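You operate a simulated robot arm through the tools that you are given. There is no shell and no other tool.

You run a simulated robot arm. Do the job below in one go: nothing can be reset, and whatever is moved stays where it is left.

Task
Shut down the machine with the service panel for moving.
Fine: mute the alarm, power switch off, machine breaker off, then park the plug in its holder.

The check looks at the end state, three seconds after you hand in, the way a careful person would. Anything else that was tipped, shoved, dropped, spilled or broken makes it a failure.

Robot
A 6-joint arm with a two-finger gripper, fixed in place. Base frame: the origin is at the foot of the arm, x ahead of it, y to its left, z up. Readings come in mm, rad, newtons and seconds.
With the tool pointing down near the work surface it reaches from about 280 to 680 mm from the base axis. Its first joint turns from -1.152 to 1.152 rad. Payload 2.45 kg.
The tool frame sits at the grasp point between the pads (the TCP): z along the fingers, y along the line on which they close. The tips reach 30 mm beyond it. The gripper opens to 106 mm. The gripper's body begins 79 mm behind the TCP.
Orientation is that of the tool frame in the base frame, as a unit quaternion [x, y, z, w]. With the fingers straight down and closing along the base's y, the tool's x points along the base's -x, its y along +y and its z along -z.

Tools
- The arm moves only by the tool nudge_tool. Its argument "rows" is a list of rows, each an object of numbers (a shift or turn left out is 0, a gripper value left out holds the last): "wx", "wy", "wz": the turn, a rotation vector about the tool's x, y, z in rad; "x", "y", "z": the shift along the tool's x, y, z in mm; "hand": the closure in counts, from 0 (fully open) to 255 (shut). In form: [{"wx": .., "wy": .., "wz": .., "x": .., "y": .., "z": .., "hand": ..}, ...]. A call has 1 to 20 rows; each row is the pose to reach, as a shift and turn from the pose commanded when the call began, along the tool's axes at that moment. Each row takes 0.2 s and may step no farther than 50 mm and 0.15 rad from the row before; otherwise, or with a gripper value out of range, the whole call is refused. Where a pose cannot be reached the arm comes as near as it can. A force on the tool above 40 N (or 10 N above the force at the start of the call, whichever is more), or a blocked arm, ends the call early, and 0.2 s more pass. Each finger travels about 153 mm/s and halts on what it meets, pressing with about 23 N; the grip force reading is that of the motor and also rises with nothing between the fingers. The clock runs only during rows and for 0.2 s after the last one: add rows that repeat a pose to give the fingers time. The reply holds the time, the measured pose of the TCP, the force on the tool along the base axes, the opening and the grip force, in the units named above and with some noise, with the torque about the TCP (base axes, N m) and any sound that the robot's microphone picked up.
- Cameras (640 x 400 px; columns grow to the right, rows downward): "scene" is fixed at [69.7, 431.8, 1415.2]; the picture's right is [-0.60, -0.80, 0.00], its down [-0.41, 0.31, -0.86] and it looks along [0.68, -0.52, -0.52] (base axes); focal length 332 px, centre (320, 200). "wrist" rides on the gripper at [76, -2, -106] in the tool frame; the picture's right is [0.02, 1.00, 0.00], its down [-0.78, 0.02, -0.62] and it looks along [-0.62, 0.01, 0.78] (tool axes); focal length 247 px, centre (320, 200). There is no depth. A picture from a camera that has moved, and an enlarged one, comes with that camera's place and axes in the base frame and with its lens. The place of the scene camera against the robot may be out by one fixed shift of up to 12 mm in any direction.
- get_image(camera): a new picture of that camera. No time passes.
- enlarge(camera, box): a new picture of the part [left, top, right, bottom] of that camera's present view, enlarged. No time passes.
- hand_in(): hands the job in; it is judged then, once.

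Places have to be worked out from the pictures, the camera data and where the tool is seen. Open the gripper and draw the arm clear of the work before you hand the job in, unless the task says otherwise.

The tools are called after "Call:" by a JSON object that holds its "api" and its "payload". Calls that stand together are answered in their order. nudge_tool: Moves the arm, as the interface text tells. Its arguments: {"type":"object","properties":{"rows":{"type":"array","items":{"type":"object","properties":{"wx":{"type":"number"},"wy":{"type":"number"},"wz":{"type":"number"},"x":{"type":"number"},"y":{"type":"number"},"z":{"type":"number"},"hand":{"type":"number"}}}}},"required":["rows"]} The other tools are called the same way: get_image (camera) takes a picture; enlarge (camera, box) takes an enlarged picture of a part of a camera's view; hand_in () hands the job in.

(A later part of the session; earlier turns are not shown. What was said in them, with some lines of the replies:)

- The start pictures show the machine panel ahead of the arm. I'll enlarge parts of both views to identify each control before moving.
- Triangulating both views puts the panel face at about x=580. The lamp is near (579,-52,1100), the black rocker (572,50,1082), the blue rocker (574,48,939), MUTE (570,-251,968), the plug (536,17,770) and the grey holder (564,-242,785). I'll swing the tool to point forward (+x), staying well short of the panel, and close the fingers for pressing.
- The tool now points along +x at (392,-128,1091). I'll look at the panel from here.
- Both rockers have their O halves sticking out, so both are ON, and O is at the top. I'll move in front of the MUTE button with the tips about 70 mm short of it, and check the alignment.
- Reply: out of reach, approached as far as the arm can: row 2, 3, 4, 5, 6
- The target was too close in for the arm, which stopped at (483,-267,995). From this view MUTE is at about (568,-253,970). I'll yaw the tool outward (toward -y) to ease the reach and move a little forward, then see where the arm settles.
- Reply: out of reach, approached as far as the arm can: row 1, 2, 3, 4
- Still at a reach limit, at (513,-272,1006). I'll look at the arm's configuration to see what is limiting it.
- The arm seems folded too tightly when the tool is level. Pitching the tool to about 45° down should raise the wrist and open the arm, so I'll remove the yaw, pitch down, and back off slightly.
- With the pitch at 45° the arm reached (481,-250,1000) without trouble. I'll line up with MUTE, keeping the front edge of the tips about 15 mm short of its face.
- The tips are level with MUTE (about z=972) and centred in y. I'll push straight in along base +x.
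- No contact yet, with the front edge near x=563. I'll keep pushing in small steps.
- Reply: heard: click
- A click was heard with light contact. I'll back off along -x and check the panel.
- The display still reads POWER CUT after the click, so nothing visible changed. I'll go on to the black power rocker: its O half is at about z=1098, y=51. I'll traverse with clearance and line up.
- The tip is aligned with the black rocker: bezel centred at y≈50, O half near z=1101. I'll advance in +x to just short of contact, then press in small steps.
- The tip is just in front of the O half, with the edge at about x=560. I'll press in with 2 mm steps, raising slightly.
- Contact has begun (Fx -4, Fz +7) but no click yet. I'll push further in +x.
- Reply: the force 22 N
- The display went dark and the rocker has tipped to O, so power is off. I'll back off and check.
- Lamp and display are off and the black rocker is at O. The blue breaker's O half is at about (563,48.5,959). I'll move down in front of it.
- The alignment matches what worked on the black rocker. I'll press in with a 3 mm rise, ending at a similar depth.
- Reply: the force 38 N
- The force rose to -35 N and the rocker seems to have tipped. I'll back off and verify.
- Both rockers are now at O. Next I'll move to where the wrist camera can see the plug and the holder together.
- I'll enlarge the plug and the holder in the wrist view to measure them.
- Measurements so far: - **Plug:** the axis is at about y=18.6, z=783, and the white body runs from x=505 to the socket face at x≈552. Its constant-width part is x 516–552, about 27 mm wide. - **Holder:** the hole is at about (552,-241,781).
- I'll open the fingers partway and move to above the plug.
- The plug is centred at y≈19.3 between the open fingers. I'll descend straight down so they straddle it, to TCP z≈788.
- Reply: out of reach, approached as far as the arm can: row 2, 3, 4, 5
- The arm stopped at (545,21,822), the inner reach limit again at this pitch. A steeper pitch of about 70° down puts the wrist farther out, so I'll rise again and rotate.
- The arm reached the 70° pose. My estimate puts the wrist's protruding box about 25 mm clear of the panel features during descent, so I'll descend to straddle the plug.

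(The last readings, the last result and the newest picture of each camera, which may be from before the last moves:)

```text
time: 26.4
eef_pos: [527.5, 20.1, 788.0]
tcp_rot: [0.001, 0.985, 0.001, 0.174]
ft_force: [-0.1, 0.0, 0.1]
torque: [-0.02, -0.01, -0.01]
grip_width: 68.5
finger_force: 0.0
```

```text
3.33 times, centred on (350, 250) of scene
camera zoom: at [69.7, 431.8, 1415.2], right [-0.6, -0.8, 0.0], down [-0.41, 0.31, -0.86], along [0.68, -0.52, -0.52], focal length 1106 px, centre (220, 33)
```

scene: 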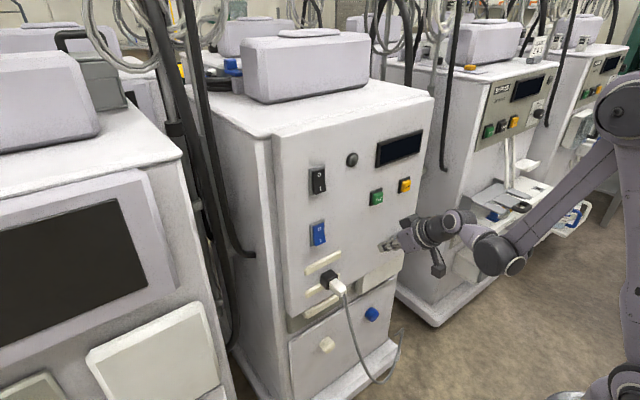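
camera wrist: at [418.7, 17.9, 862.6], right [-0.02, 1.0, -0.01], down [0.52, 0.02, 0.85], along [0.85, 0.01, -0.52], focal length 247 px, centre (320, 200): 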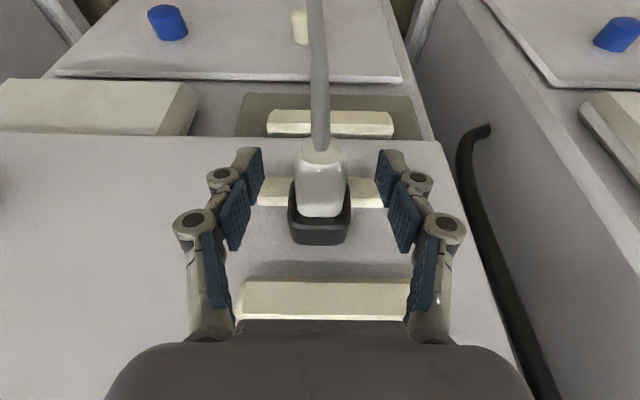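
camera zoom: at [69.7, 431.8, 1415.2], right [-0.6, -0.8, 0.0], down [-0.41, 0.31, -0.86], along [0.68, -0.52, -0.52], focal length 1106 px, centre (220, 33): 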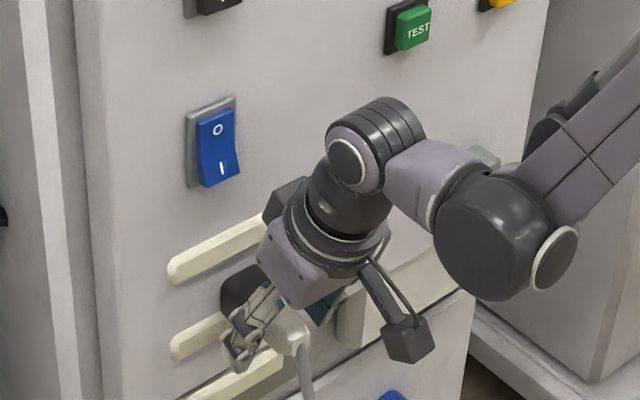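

The fingers straddle the plug body, centred. I'll close the gripper on it.

Call:
{"api": "nudge_tool", "payload": {"rows": [{"hand": 150}, {"hand": 200}, {"hand": 255}, {"hand": 255}, {"hand": 255}]}}

Call:
{"api": "get_image", "payload": {"camera": "wrist"}}

Call:
{"api": "enlarge", "payload": {"camera": "scene", "box": [290, 230, 390, 310]}}

```text
time: 27.6
eef_pos: [526.9, 20.9, 788.2]
tcp_rot: [0.0, 0.985, 0.001, 0.174]
ft_force: [-0.6, 0.0, 0.6]
torque: [-0.01, -0.01, 0.0]
grip_width: 27.8
finger_force: 22.7
```

```text
taken
camera wrist: at [418.7, 18.0, 862.9], right [-0.02, 1.0, -0.01], down [0.52, 0.02, 0.85], along [0.85, 0.01, -0.52], focal length 247 px, centre (320, 200)
```

wrist: 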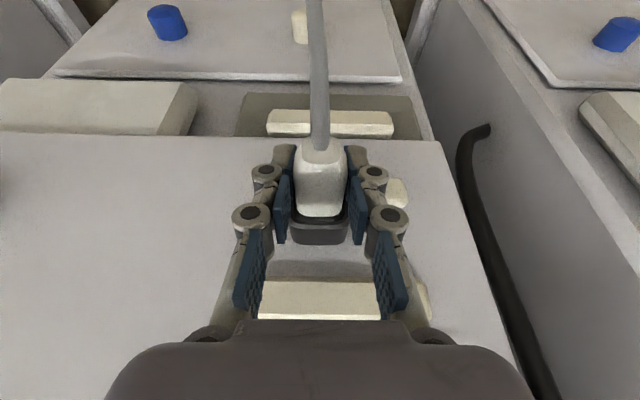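

```text
5.00 times, centred on (340, 270) of scene
camera zoom: at [69.7, 431.8, 1415.2], right [-0.6, -0.8, 0.0], down [-0.41, 0.31, -0.86], along [0.68, -0.52, -0.52], focal length 1660 px, centre (220, -150)
```

zoom: 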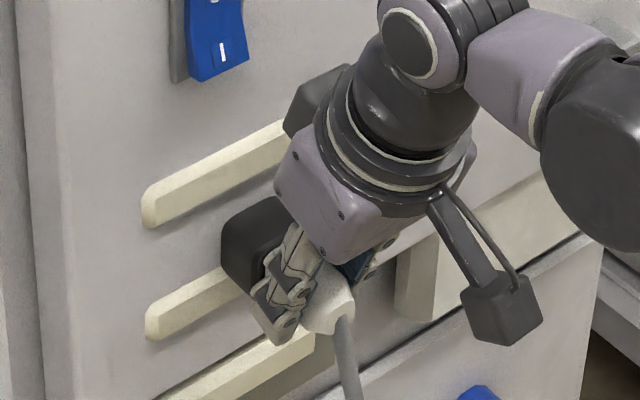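

The gripper holds the plug firmly at 27.8 mm. I'll pull straight back along -x in small steps.

Call:
{"api": "nudge_tool", "payload": {"rows": [{"x": 3.8, "z": -1.4}, {"x": 7.5, "z": -2.7}, {"x": 11.3, "z": -4.1}, {"x": 15, "z": -5.5}, {"x": 18.8, "z": -6.8}]}}

Call:
{"api": "get_image", "payload": {"camera": "wrist"}}

Call:
{"api": "enlarge", "payload": {"camera": "scene", "box": [290, 230, 390, 310]}}

```text
time: 28.8
eef_pos: [506.7, 19.2, 788.3]
tcp_rot: [0.0, 0.985, 0.0, 0.175]
ft_force: [-0.7, -0.5, 0.7]
torque: [0.0, 0.0, 0.01]
grip_width: 27.7
finger_force: 22.7
```

```text
taken
camera wrist: at [398.7, 17.5, 862.5], right [-0.02, 1.0, -0.01], down [0.52, 0.02, 0.85], along [0.85, 0.01, -0.52], focal length 247 px, centre (320, 200)
```

wrist: 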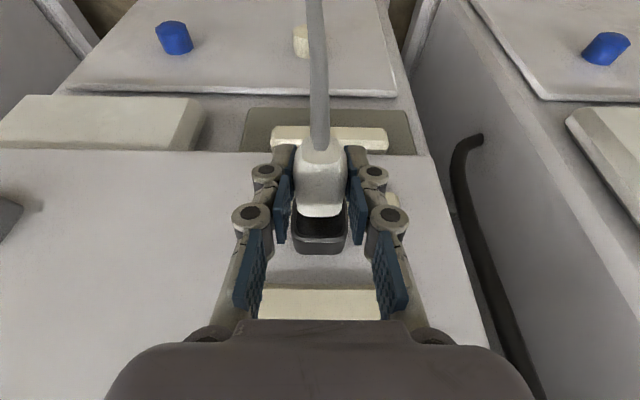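

```text
5.00 times, centred on (340, 270) of scene
camera zoom: at [69.7, 431.8, 1415.2], right [-0.6, -0.8, 0.0], down [-0.41, 0.31, -0.86], along [0.68, -0.52, -0.52], focal length 1660 px, centre (220, -150)
```

zoom: 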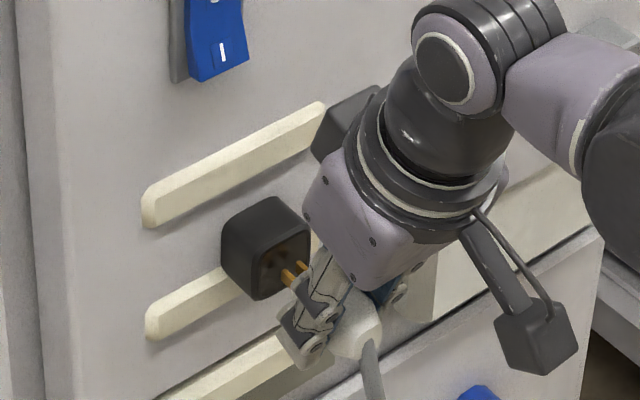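

The plug has come out 20 mm easily, and two brass pins are showing. I'll keep pulling until the pins are clear.

Call:
{"api": "nudge_tool", "payload": {"rows": [{"x": 5.6, "z": -2}, {"x": 11.3, "z": -4.1}, {"x": 17, "z": -6.2}, {"x": 23.5, "z": -8.6}, {"x": 28.2, "z": -10.3}, {"x": 28.2, "z": -10.3}]}}

Call:
{"api": "get_image", "payload": {"camera": "wrist"}}

Call:
{"api": "enlarge", "payload": {"camera": "scene", "box": [290, 230, 390, 310]}}

```text
time: 30.2
eef_pos: [476.7, 18.9, 788.3]
tcp_rot: [0.0, 0.985, 0.0, 0.174]
ft_force: [-0.4, -0.4, 0.2]
torque: [0.01, 0.0, 0.0]
grip_width: 27.8
finger_force: 23.0
```

```text
taken
camera wrist: at [368.3, 17.9, 862.8], right [-0.02, 1.0, -0.01], down [0.52, 0.02, 0.85], along [0.85, 0.01, -0.52], focal length 247 px, centre (320, 200)
```

wrist: 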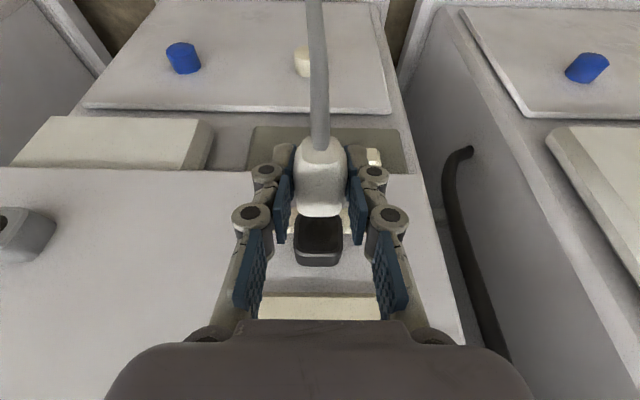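

```text
5.00 times, centred on (340, 270) of scene
camera zoom: at [69.7, 431.8, 1415.2], right [-0.6, -0.8, 0.0], down [-0.41, 0.31, -0.86], along [0.68, -0.52, -0.52], focal length 1660 px, centre (220, -150)
```

zoom: 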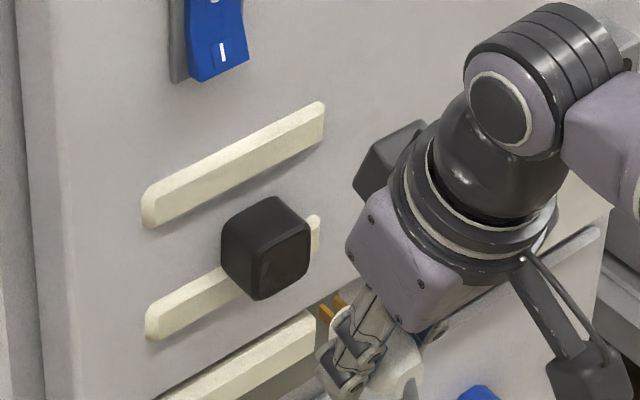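

The plug is free. I'll enlarge to see the pin layout and the holder.

Call:
{"api": "enlarge", "payload": {"camera": "scene", "box": [345, 280, 375, 310]}}

Call:
{"api": "enlarge", "payload": {"camera": "scene", "box": [380, 225, 420, 255]}}

Call:
{"api": "enlarge", "payload": {"camera": "wrist", "box": [260, 130, 380, 280]}}

```text
13.33 times, centred on (360, 295) of scene
camera zoom: at [69.7, 431.8, 1415.2], right [-0.6, -0.8, 0.0], down [-0.41, 0.31, -0.86], along [0.68, -0.52, -0.52], focal length 4426 px, centre (-213, -1067)
```

zoom: 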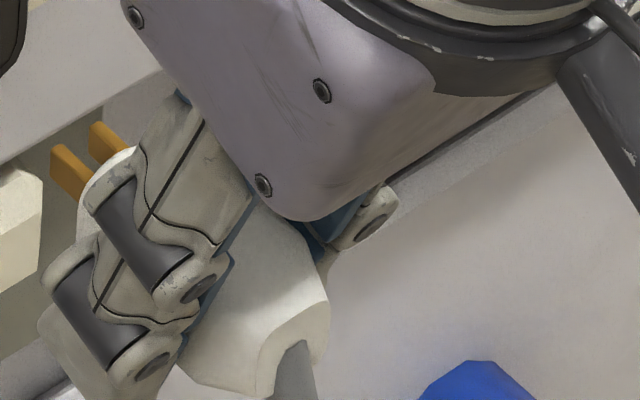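

```text
13.33 times, centred on (400, 240) of scene
camera zoom: at [69.7, 431.8, 1415.2], right [-0.6, -0.8, 0.0], down [-0.41, 0.31, -0.86], along [0.68, -0.52, -0.52], focal length 4426 px, centre (-747, -333)
```

zoom: 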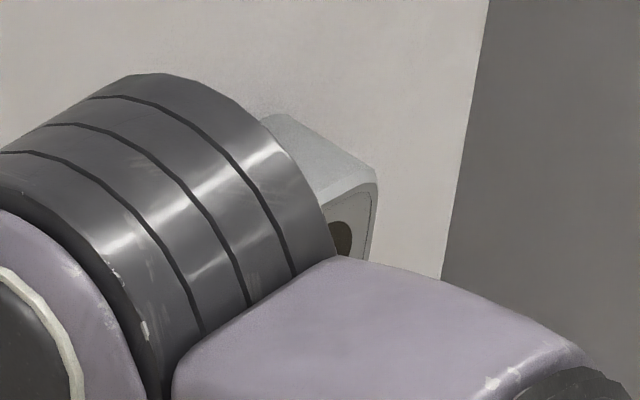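

```text
2.67 times, centred on (320, 205) of wrist
camera zoom: at [368.3, 17.9, 862.8], right [-0.02, 1.0, -0.01], down [0.52, 0.02, 0.85], along [0.85, 0.01, -0.52], focal length 659 px, centre (320, 187)
```

zoom: 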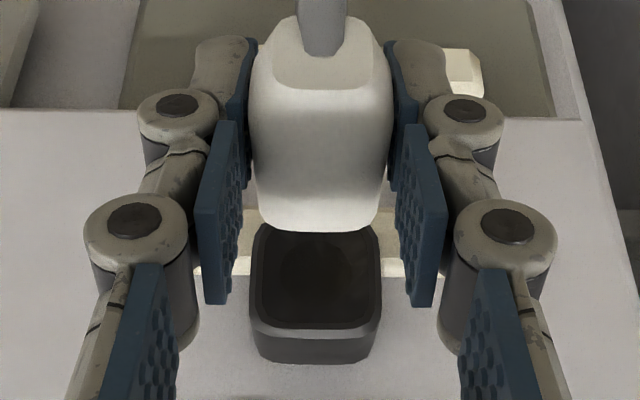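

The plug has two flat blades side by side, about 13 mm apart, which will fit the holder's round hole. I'll carry the plug sideways to y≈-241, staying about 50 mm out from the panel.

Call:
{"api": "nudge_tool", "payload": {"rows": [{"y": -29}, {"y": -58}, {"y": -87}, {"y": -116}, {"y": -145}, {"y": -174}, {"y": -203}, {"y": -232}, {"y": -260.4}, {"y": -260.4}]}}

Call:
{"api": "get_image", "payload": {"camera": "wrist"}}

Call:
{"api": "enlarge", "payload": {"camera": "wrist", "box": [260, 130, 380, 280]}}

Call:
{"api": "get_image", "payload": {"camera": "scene"}}

```text
time: 32.4
eef_pos: [476.6, -243.0, 789.8]
tcp_rot: [0.0, 0.985, 0.0, 0.174]
ft_force: [0.6, 0.0, 0.0]
torque: [0.0, -0.02, 0.0]
grip_width: 27.6
finger_force: 23.0
```

```text
taken
camera wrist: at [369.2, -244.6, 862.7], right [-0.02, 1.0, -0.01], down [0.52, 0.02, 0.85], along [0.85, 0.01, -0.52], focal length 247 px, centre (320, 200)
```

wrist: 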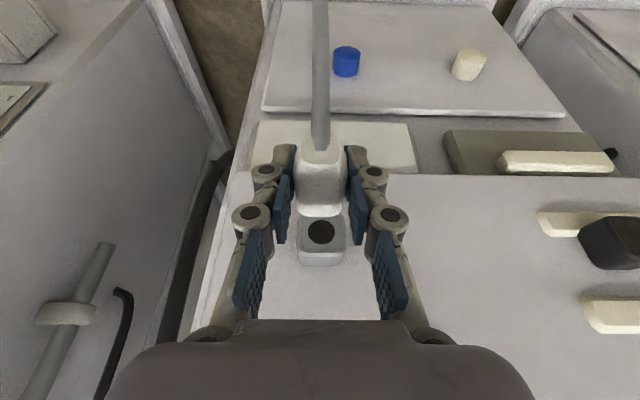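

```text
2.67 times, centred on (320, 205) of wrist
camera zoom: at [369.2, -244.6, 862.7], right [-0.02, 1.0, -0.01], down [0.52, 0.02, 0.85], along [0.85, 0.01, -0.52], focal length 659 px, centre (320, 187)
```

zoom: 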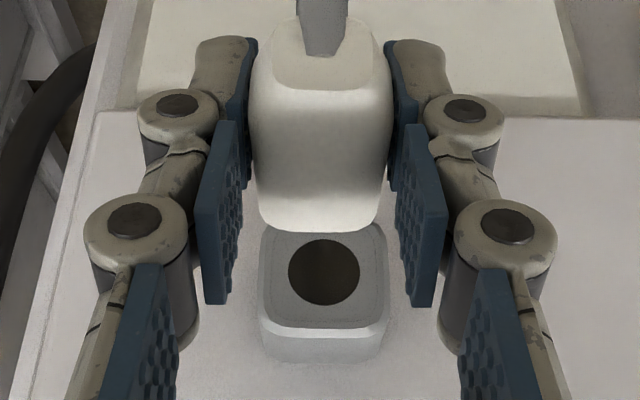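

```text
taken
```

scene: 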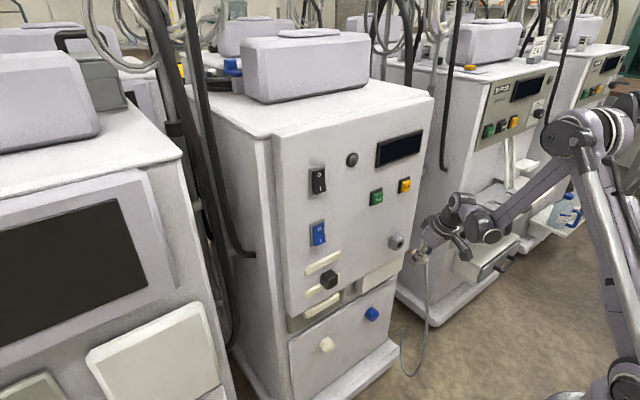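

The holder appears about 2.4 mm further to +y than the socket did from the same relative pose, at the same height and depth. I'll correct y and move in until the pin tips are just short of the face.

Call:
{"api": "nudge_tool", "payload": {"rows": [{"y": 2.4}, {"x": -9.4, "y": 2.4, "z": 3.4}, {"x": -18.8, "y": 2.4, "z": 6.8}, {"x": -18.8, "y": 2.4, "z": 6.8}]}}

Call:
{"api": "enlarge", "payload": {"camera": "wrist", "box": [260, 130, 380, 280]}}

Call:
{"api": "enlarge", "payload": {"camera": "scene", "box": [370, 210, 450, 270]}}

```text
time: 33.4
eef_pos: [496.7, -239.1, 788.9]
tcp_rot: [0.0, 0.985, -0.001, 0.174]
ft_force: [-0.6, -0.2, 0.4]
torque: [-0.02, 0.01, -0.01]
grip_width: 27.8
finger_force: 23.1
```

```text
2.67 times, centred on (320, 205) of wrist
camera zoom: at [388.8, -241.9, 863.7], right [-0.02, 1.0, -0.01], down [0.52, 0.02, 0.85], along [0.85, 0.01, -0.52], focal length 659 px, centre (320, 187)
```

zoom: 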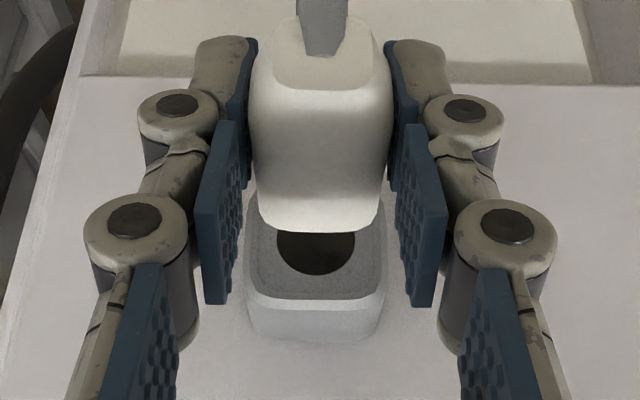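

```text
6.67 times, centred on (410, 240) of scene
camera zoom: at [69.7, 431.8, 1415.2], right [-0.6, -0.8, 0.0], down [-0.41, 0.31, -0.86], along [0.68, -0.52, -0.52], focal length 2213 px, centre (-280, -67)
```

zoom: 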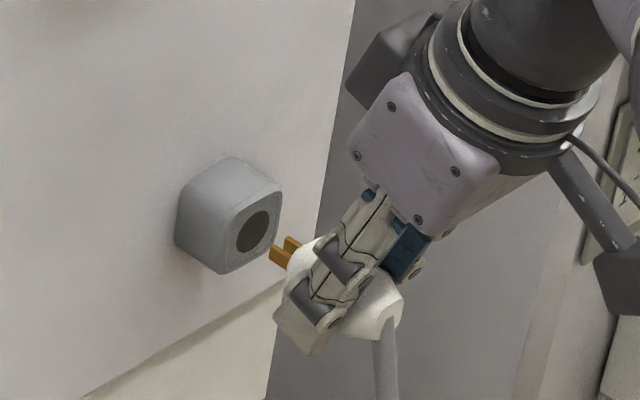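

The hole is now centred on the plug axis in the wrist view, and the scene view shows the pins pointed at it. I'll insert in small steps.

Call:
{"api": "nudge_tool", "payload": {"rows": [{"x": -3.8, "z": 1.4}, {"x": -7.5, "z": 2.7}, {"x": -11.3, "z": 4.1}, {"x": -15, "z": 5.5}, {"x": -18.8, "z": 6.8}]}}

Call:
{"api": "enlarge", "payload": {"camera": "wrist", "box": [260, 130, 380, 280]}}

Call:
{"api": "enlarge", "payload": {"camera": "scene", "box": [370, 210, 450, 270]}}

```text
time: 34.6
eef_pos: [517.0, -239.1, 789.8]
tcp_rot: [0.0, 0.985, 0.0, 0.174]
ft_force: [-0.6, -0.9, -0.2]
torque: [0.08, 0.0, 0.01]
grip_width: 27.8
finger_force: 22.5
```

```text
2.67 times, centred on (320, 205) of wrist
camera zoom: at [408.9, -241.3, 863.2], right [-0.02, 1.0, -0.01], down [0.52, 0.02, 0.85], along [0.85, 0.01, -0.52], focal length 659 px, centre (320, 187)
```

zoom: 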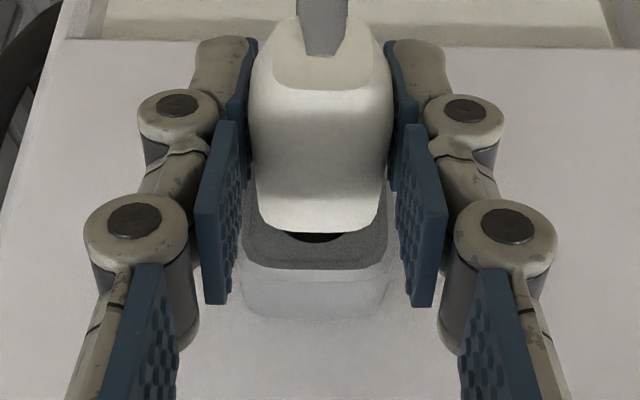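

```text
6.67 times, centred on (410, 240) of scene
camera zoom: at [69.7, 431.8, 1415.2], right [-0.6, -0.8, 0.0], down [-0.41, 0.31, -0.86], along [0.68, -0.52, -0.52], focal length 2213 px, centre (-280, -67)
```

zoom: 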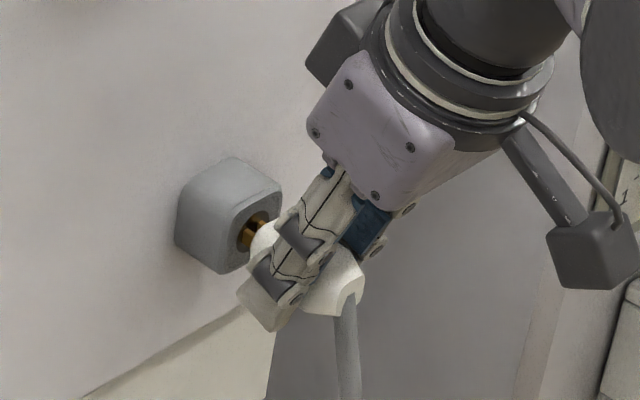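

The pins are entering the hole with no resistance. I'll continue in.

Call:
{"api": "nudge_tool", "payload": {"rows": [{"x": -2.8, "z": 1.0}, {"x": -5.6, "z": 2.0}, {"x": -7.5, "z": 2.7}, {"x": -9.4, "z": 3.4}]}}

Call:
{"api": "enlarge", "payload": {"camera": "wrist", "box": [260, 130, 380, 280]}}

Call:
{"api": "enlarge", "payload": {"camera": "scene", "box": [370, 210, 450, 270]}}

```text
time: 35.6
eef_pos: [526.7, -239.7, 787.9]
tcp_rot: [-0.001, 0.985, 0.001, 0.173]
ft_force: [-7.3, 0.2, 2.4]
torque: [0.05, 0.1, -0.02]
grip_width: 27.5
finger_force: 23.0
```

```text
2.67 times, centred on (320, 205) of wrist
camera zoom: at [417.9, -241.1, 862.7], right [-0.02, 1.0, -0.01], down [0.52, 0.02, 0.85], along [0.85, 0.01, -0.52], focal length 659 px, centre (320, 187)
```

zoom: 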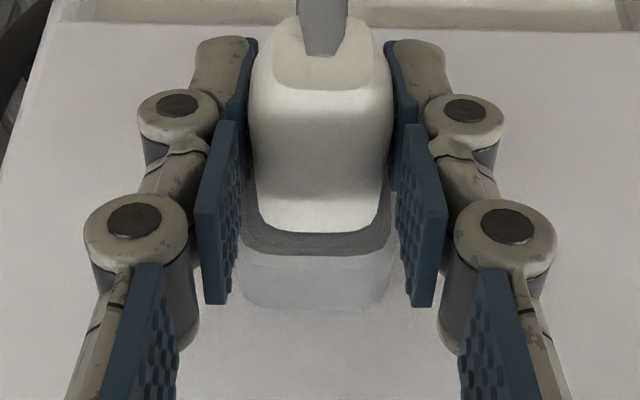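

```text
6.67 times, centred on (410, 240) of scene
camera zoom: at [69.5, 431.9, 1415.2], right [-0.6, -0.8, 0.0], down [-0.41, 0.31, -0.86], along [0.68, -0.52, -0.52], focal length 2213 px, centre (-280, -67)
```

zoom: 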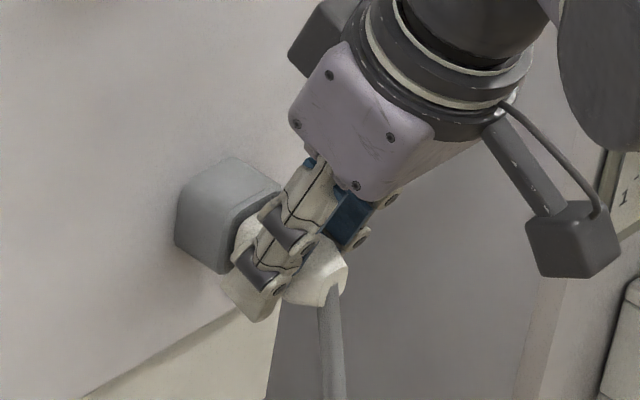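

The plug face has met the holder with 7 N. I'll push 2–3 mm more to make sure it is seated.

Call:
{"api": "nudge_tool", "payload": {"rows": [{"x": -0.94, "z": 0.34}, {"x": -1.9, "z": 0.7}, {"x": -1.9, "z": 0.7}]}}

Call:
{"api": "enlarge", "payload": {"camera": "scene", "box": [370, 210, 450, 270]}}

Call:
{"api": "enlarge", "payload": {"camera": "wrist", "box": [260, 130, 380, 280]}}

```text
time: 36.4
eef_pos: [528.4, -240.1, 788.4]
tcp_rot: [0.0, 0.985, 0.0, 0.173]
ft_force: [-16.3, -2.4, -2.6]
torque: [-0.01, 0.21, -0.06]
grip_width: 27.9
finger_force: 23.2
```

```text
6.67 times, centred on (410, 240) of scene
camera zoom: at [69.4, 431.8, 1415.2], right [-0.6, -0.8, 0.0], down [-0.41, 0.31, -0.86], along [0.68, -0.52, -0.52], focal length 2213 px, centre (-280, -67)
```

zoom: 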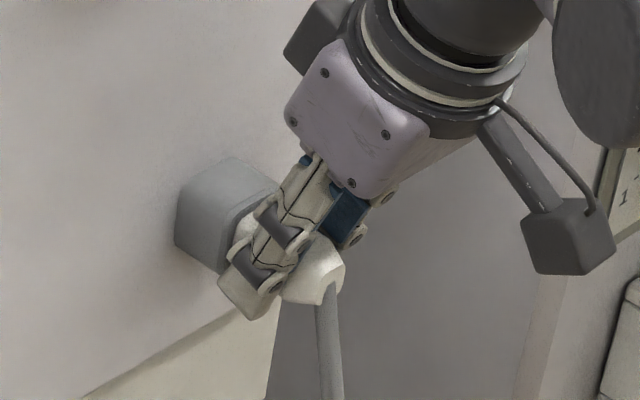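

```text
2.67 times, centred on (320, 205) of wrist
camera zoom: at [419.9, -241.0, 863.0], right [-0.02, 1.0, -0.01], down [0.52, 0.02, 0.85], along [0.85, 0.01, -0.52], focal length 659 px, centre (320, 187)
```

zoom: 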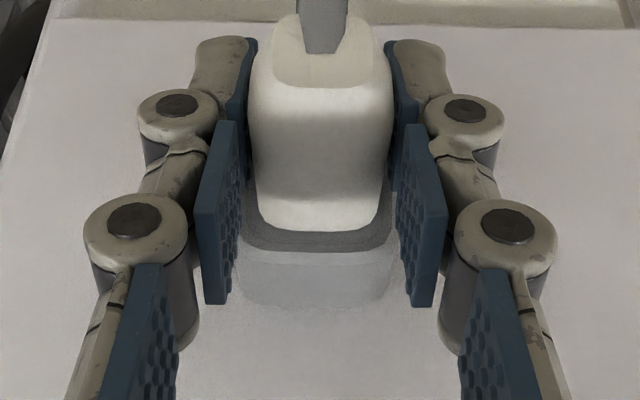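

Seated at TCP x≈528, the same depth as in the original socket. One more small push will confirm it has bottomed out.

Call:
{"api": "nudge_tool", "payload": {"rows": [{"x": -0.94, "z": 0.34}, {"x": -1.9, "z": 0.7}, {"x": -1.9, "z": 0.7}]}}

```text
time: 37.2
eef_pos: [529.3, -238.4, 789.4]
tcp_rot: [0.002, 0.985, -0.001, 0.174]
ft_force: [-17.3, -7.5, -6.0]
torque: [-0.01, 0.25, -0.12]
grip_width: 27.7
finger_force: 23.4
```

The force saturates at about 17 N, so the plug has bottomed. I'll relax the push by 2 mm, then open the fingers.

Call:
{"api": "nudge_tool", "payload": {"rows": [{"x": 1.9, "z": -0.7}, {"x": 1.9, "z": -0.7}, {"x": 1.9, "z": -0.7, "hand": 170}, {"x": 1.9, "z": -0.7, "hand": 120}, {"x": 1.9, "z": -0.7, "hand": 90}, {"x": 1.9, "z": -0.7, "hand": 90}]}}

Call:
{"api": "get_image", "payload": {"camera": "wrist"}}

Call:
{"api": "enlarge", "payload": {"camera": "scene", "box": [370, 210, 450, 270]}}

```text
time: 38.6
eef_pos: [528.5, -238.5, 788.9]
tcp_rot: [0.0, 0.985, 0.001, 0.174]
ft_force: [0.4, 0.1, 0.2]
torque: [0.0, -0.01, -0.01]
grip_width: 68.5
finger_force: 0.1
```

```text
taken
camera wrist: at [420.5, -240.4, 863.5], right [-0.02, 1.0, -0.01], down [0.52, 0.02, 0.85], along [0.85, 0.01, -0.52], focal length 247 px, centre (320, 200)
```

wrist: 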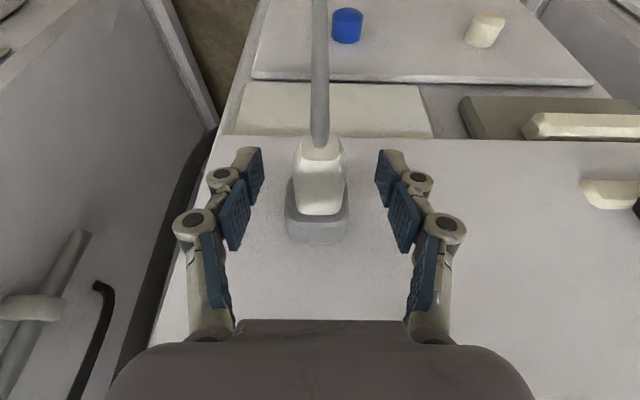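

```text
6.67 times, centred on (410, 240) of scene
camera zoom: at [69.7, 431.8, 1415.2], right [-0.6, -0.8, 0.0], down [-0.41, 0.31, -0.86], along [0.68, -0.52, -0.52], focal length 2213 px, centre (-280, -67)
```

zoom: 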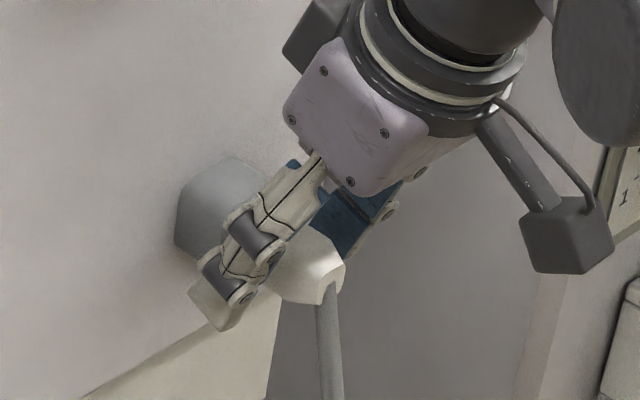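

The plug stays in the holder with the fingers open. I'll lift straight up clear of it, then back away from the panel.

Call:
{"api": "nudge_tool", "payload": {"rows": [{"x": -5, "z": -15}, {"x": -14, "z": -42}, {"x": -26, "z": -86}, {"x": -5, "z": -120}, {"x": 20, "z": -150}, {"x": 20, "z": -180}, {"x": 20, "z": -180}]}}

Call:
{"api": "get_image", "payload": {"camera": "scene"}}

Call:
{"api": "get_image", "payload": {"camera": "wrist"}}

Call:
{"api": "enlarge", "payload": {"camera": "scene", "box": [280, 120, 460, 270]}}

```text
time: 40.2
eef_pos: [449.0, -239.0, 950.5]
tcp_rot: [-0.001, 0.985, 0.0, 0.175]
ft_force: [-0.2, -0.4, -0.5]
torque: [0.0, -0.02, -0.03]
grip_width: 68.5
finger_force: 0.1
```

```text
taken
```

scene: 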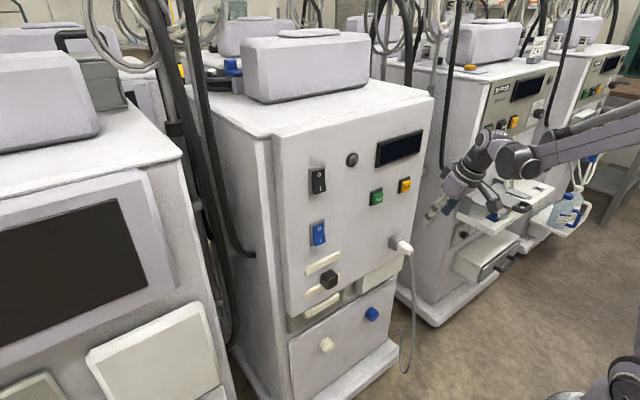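

```text
taken
camera wrist: at [340.4, -240.8, 1025.3], right [-0.02, 1.0, -0.01], down [0.52, 0.02, 0.85], along [0.85, 0.01, -0.52], focal length 247 px, centre (320, 200)
```

wrist: 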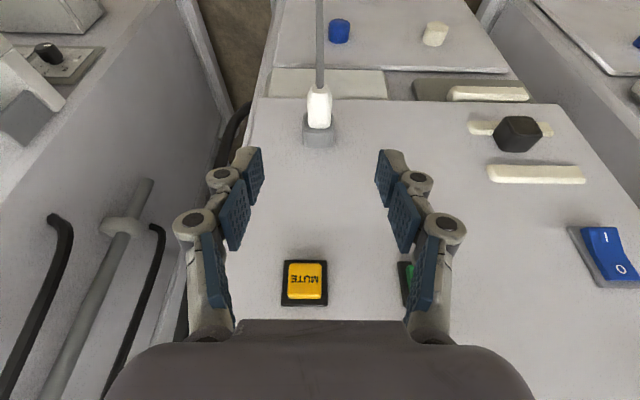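

```text
2.67 times, centred on (370, 195) of scene
camera zoom: at [69.7, 431.8, 1415.2], right [-0.6, -0.8, 0.0], down [-0.41, 0.31, -0.86], along [0.68, -0.52, -0.52], focal length 885 px, centre (187, 213)
```

zoom: 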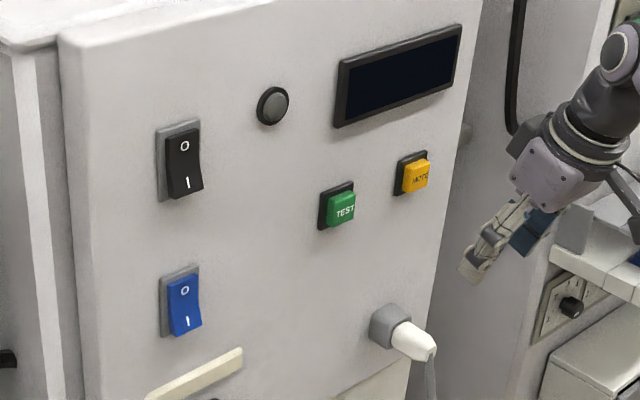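

All controls look right. A last close look at the parked plug before handing in.

Call:
{"api": "enlarge", "payload": {"camera": "scene", "box": [375, 220, 425, 270]}}

Call:
{"api": "enlarge", "payload": {"camera": "wrist", "box": [280, 60, 360, 160]}}

```text
8.00 times, centred on (400, 245) of scene
camera zoom: at [69.7, 431.8, 1415.2], right [-0.6, -0.8, 0.0], down [-0.41, 0.31, -0.86], along [0.68, -0.52, -0.52], focal length 2656 px, centre (-320, -160)
```

zoom: 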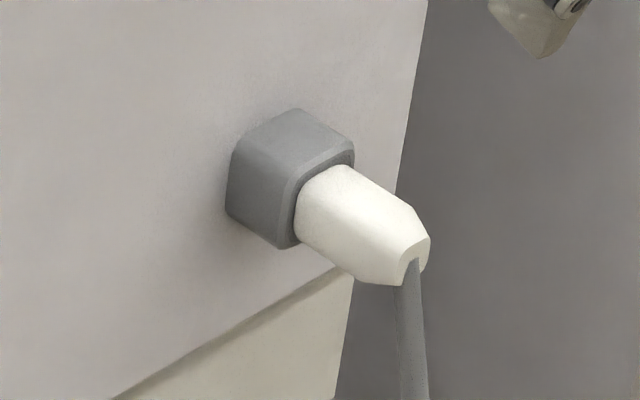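

```text
4.00 times, centred on (320, 110) of wrist
camera zoom: at [340.4, -240.8, 1025.3], right [-0.02, 1.0, -0.01], down [0.52, 0.02, 0.85], along [0.85, 0.01, -0.52], focal length 988 px, centre (320, 560)
```

zoom: 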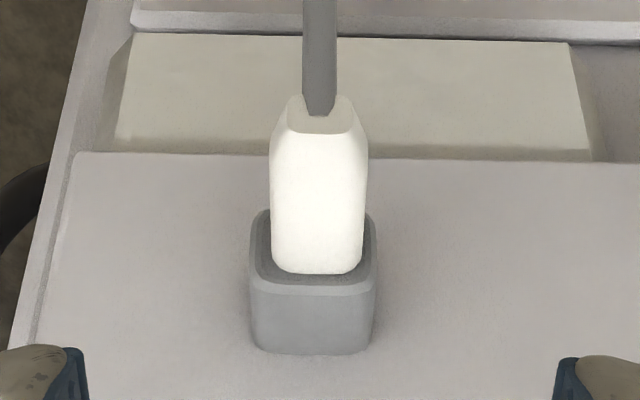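

The plug sits flush and straight in its holder and both rockers show O. MUTE was pressed with a click, the display and lamp are dark, and the gripper is open and clear of the work. I'm handing in.

Call:
{"api": "hand_in", "payload": {}}

```text
The job is handed in.
```

I shut the machine down in the order you gave and handed the job in. No result has come back from the check yet.

- **Alarm:** I pressed MUTE once and heard it click. The display kept showing POWER CUT afterwards, so the click is my only sign that the mute registered.
- **Power switch:** the black rocker is at O. The display went dark as I pressed it, and the lamp is out too.
- **Machine breaker:** the blue rocker is at O. Neither switch has a readable name, so I took black as the power switch and blue as the breaker.
- **Plug:** it is out of its socket and sits straight and flush in the grey holder, pushed in to the same depth it had in the socket.

The gripper is open and drawn clear of the panel. I saw nothing else moved or knocked in the final pictures.
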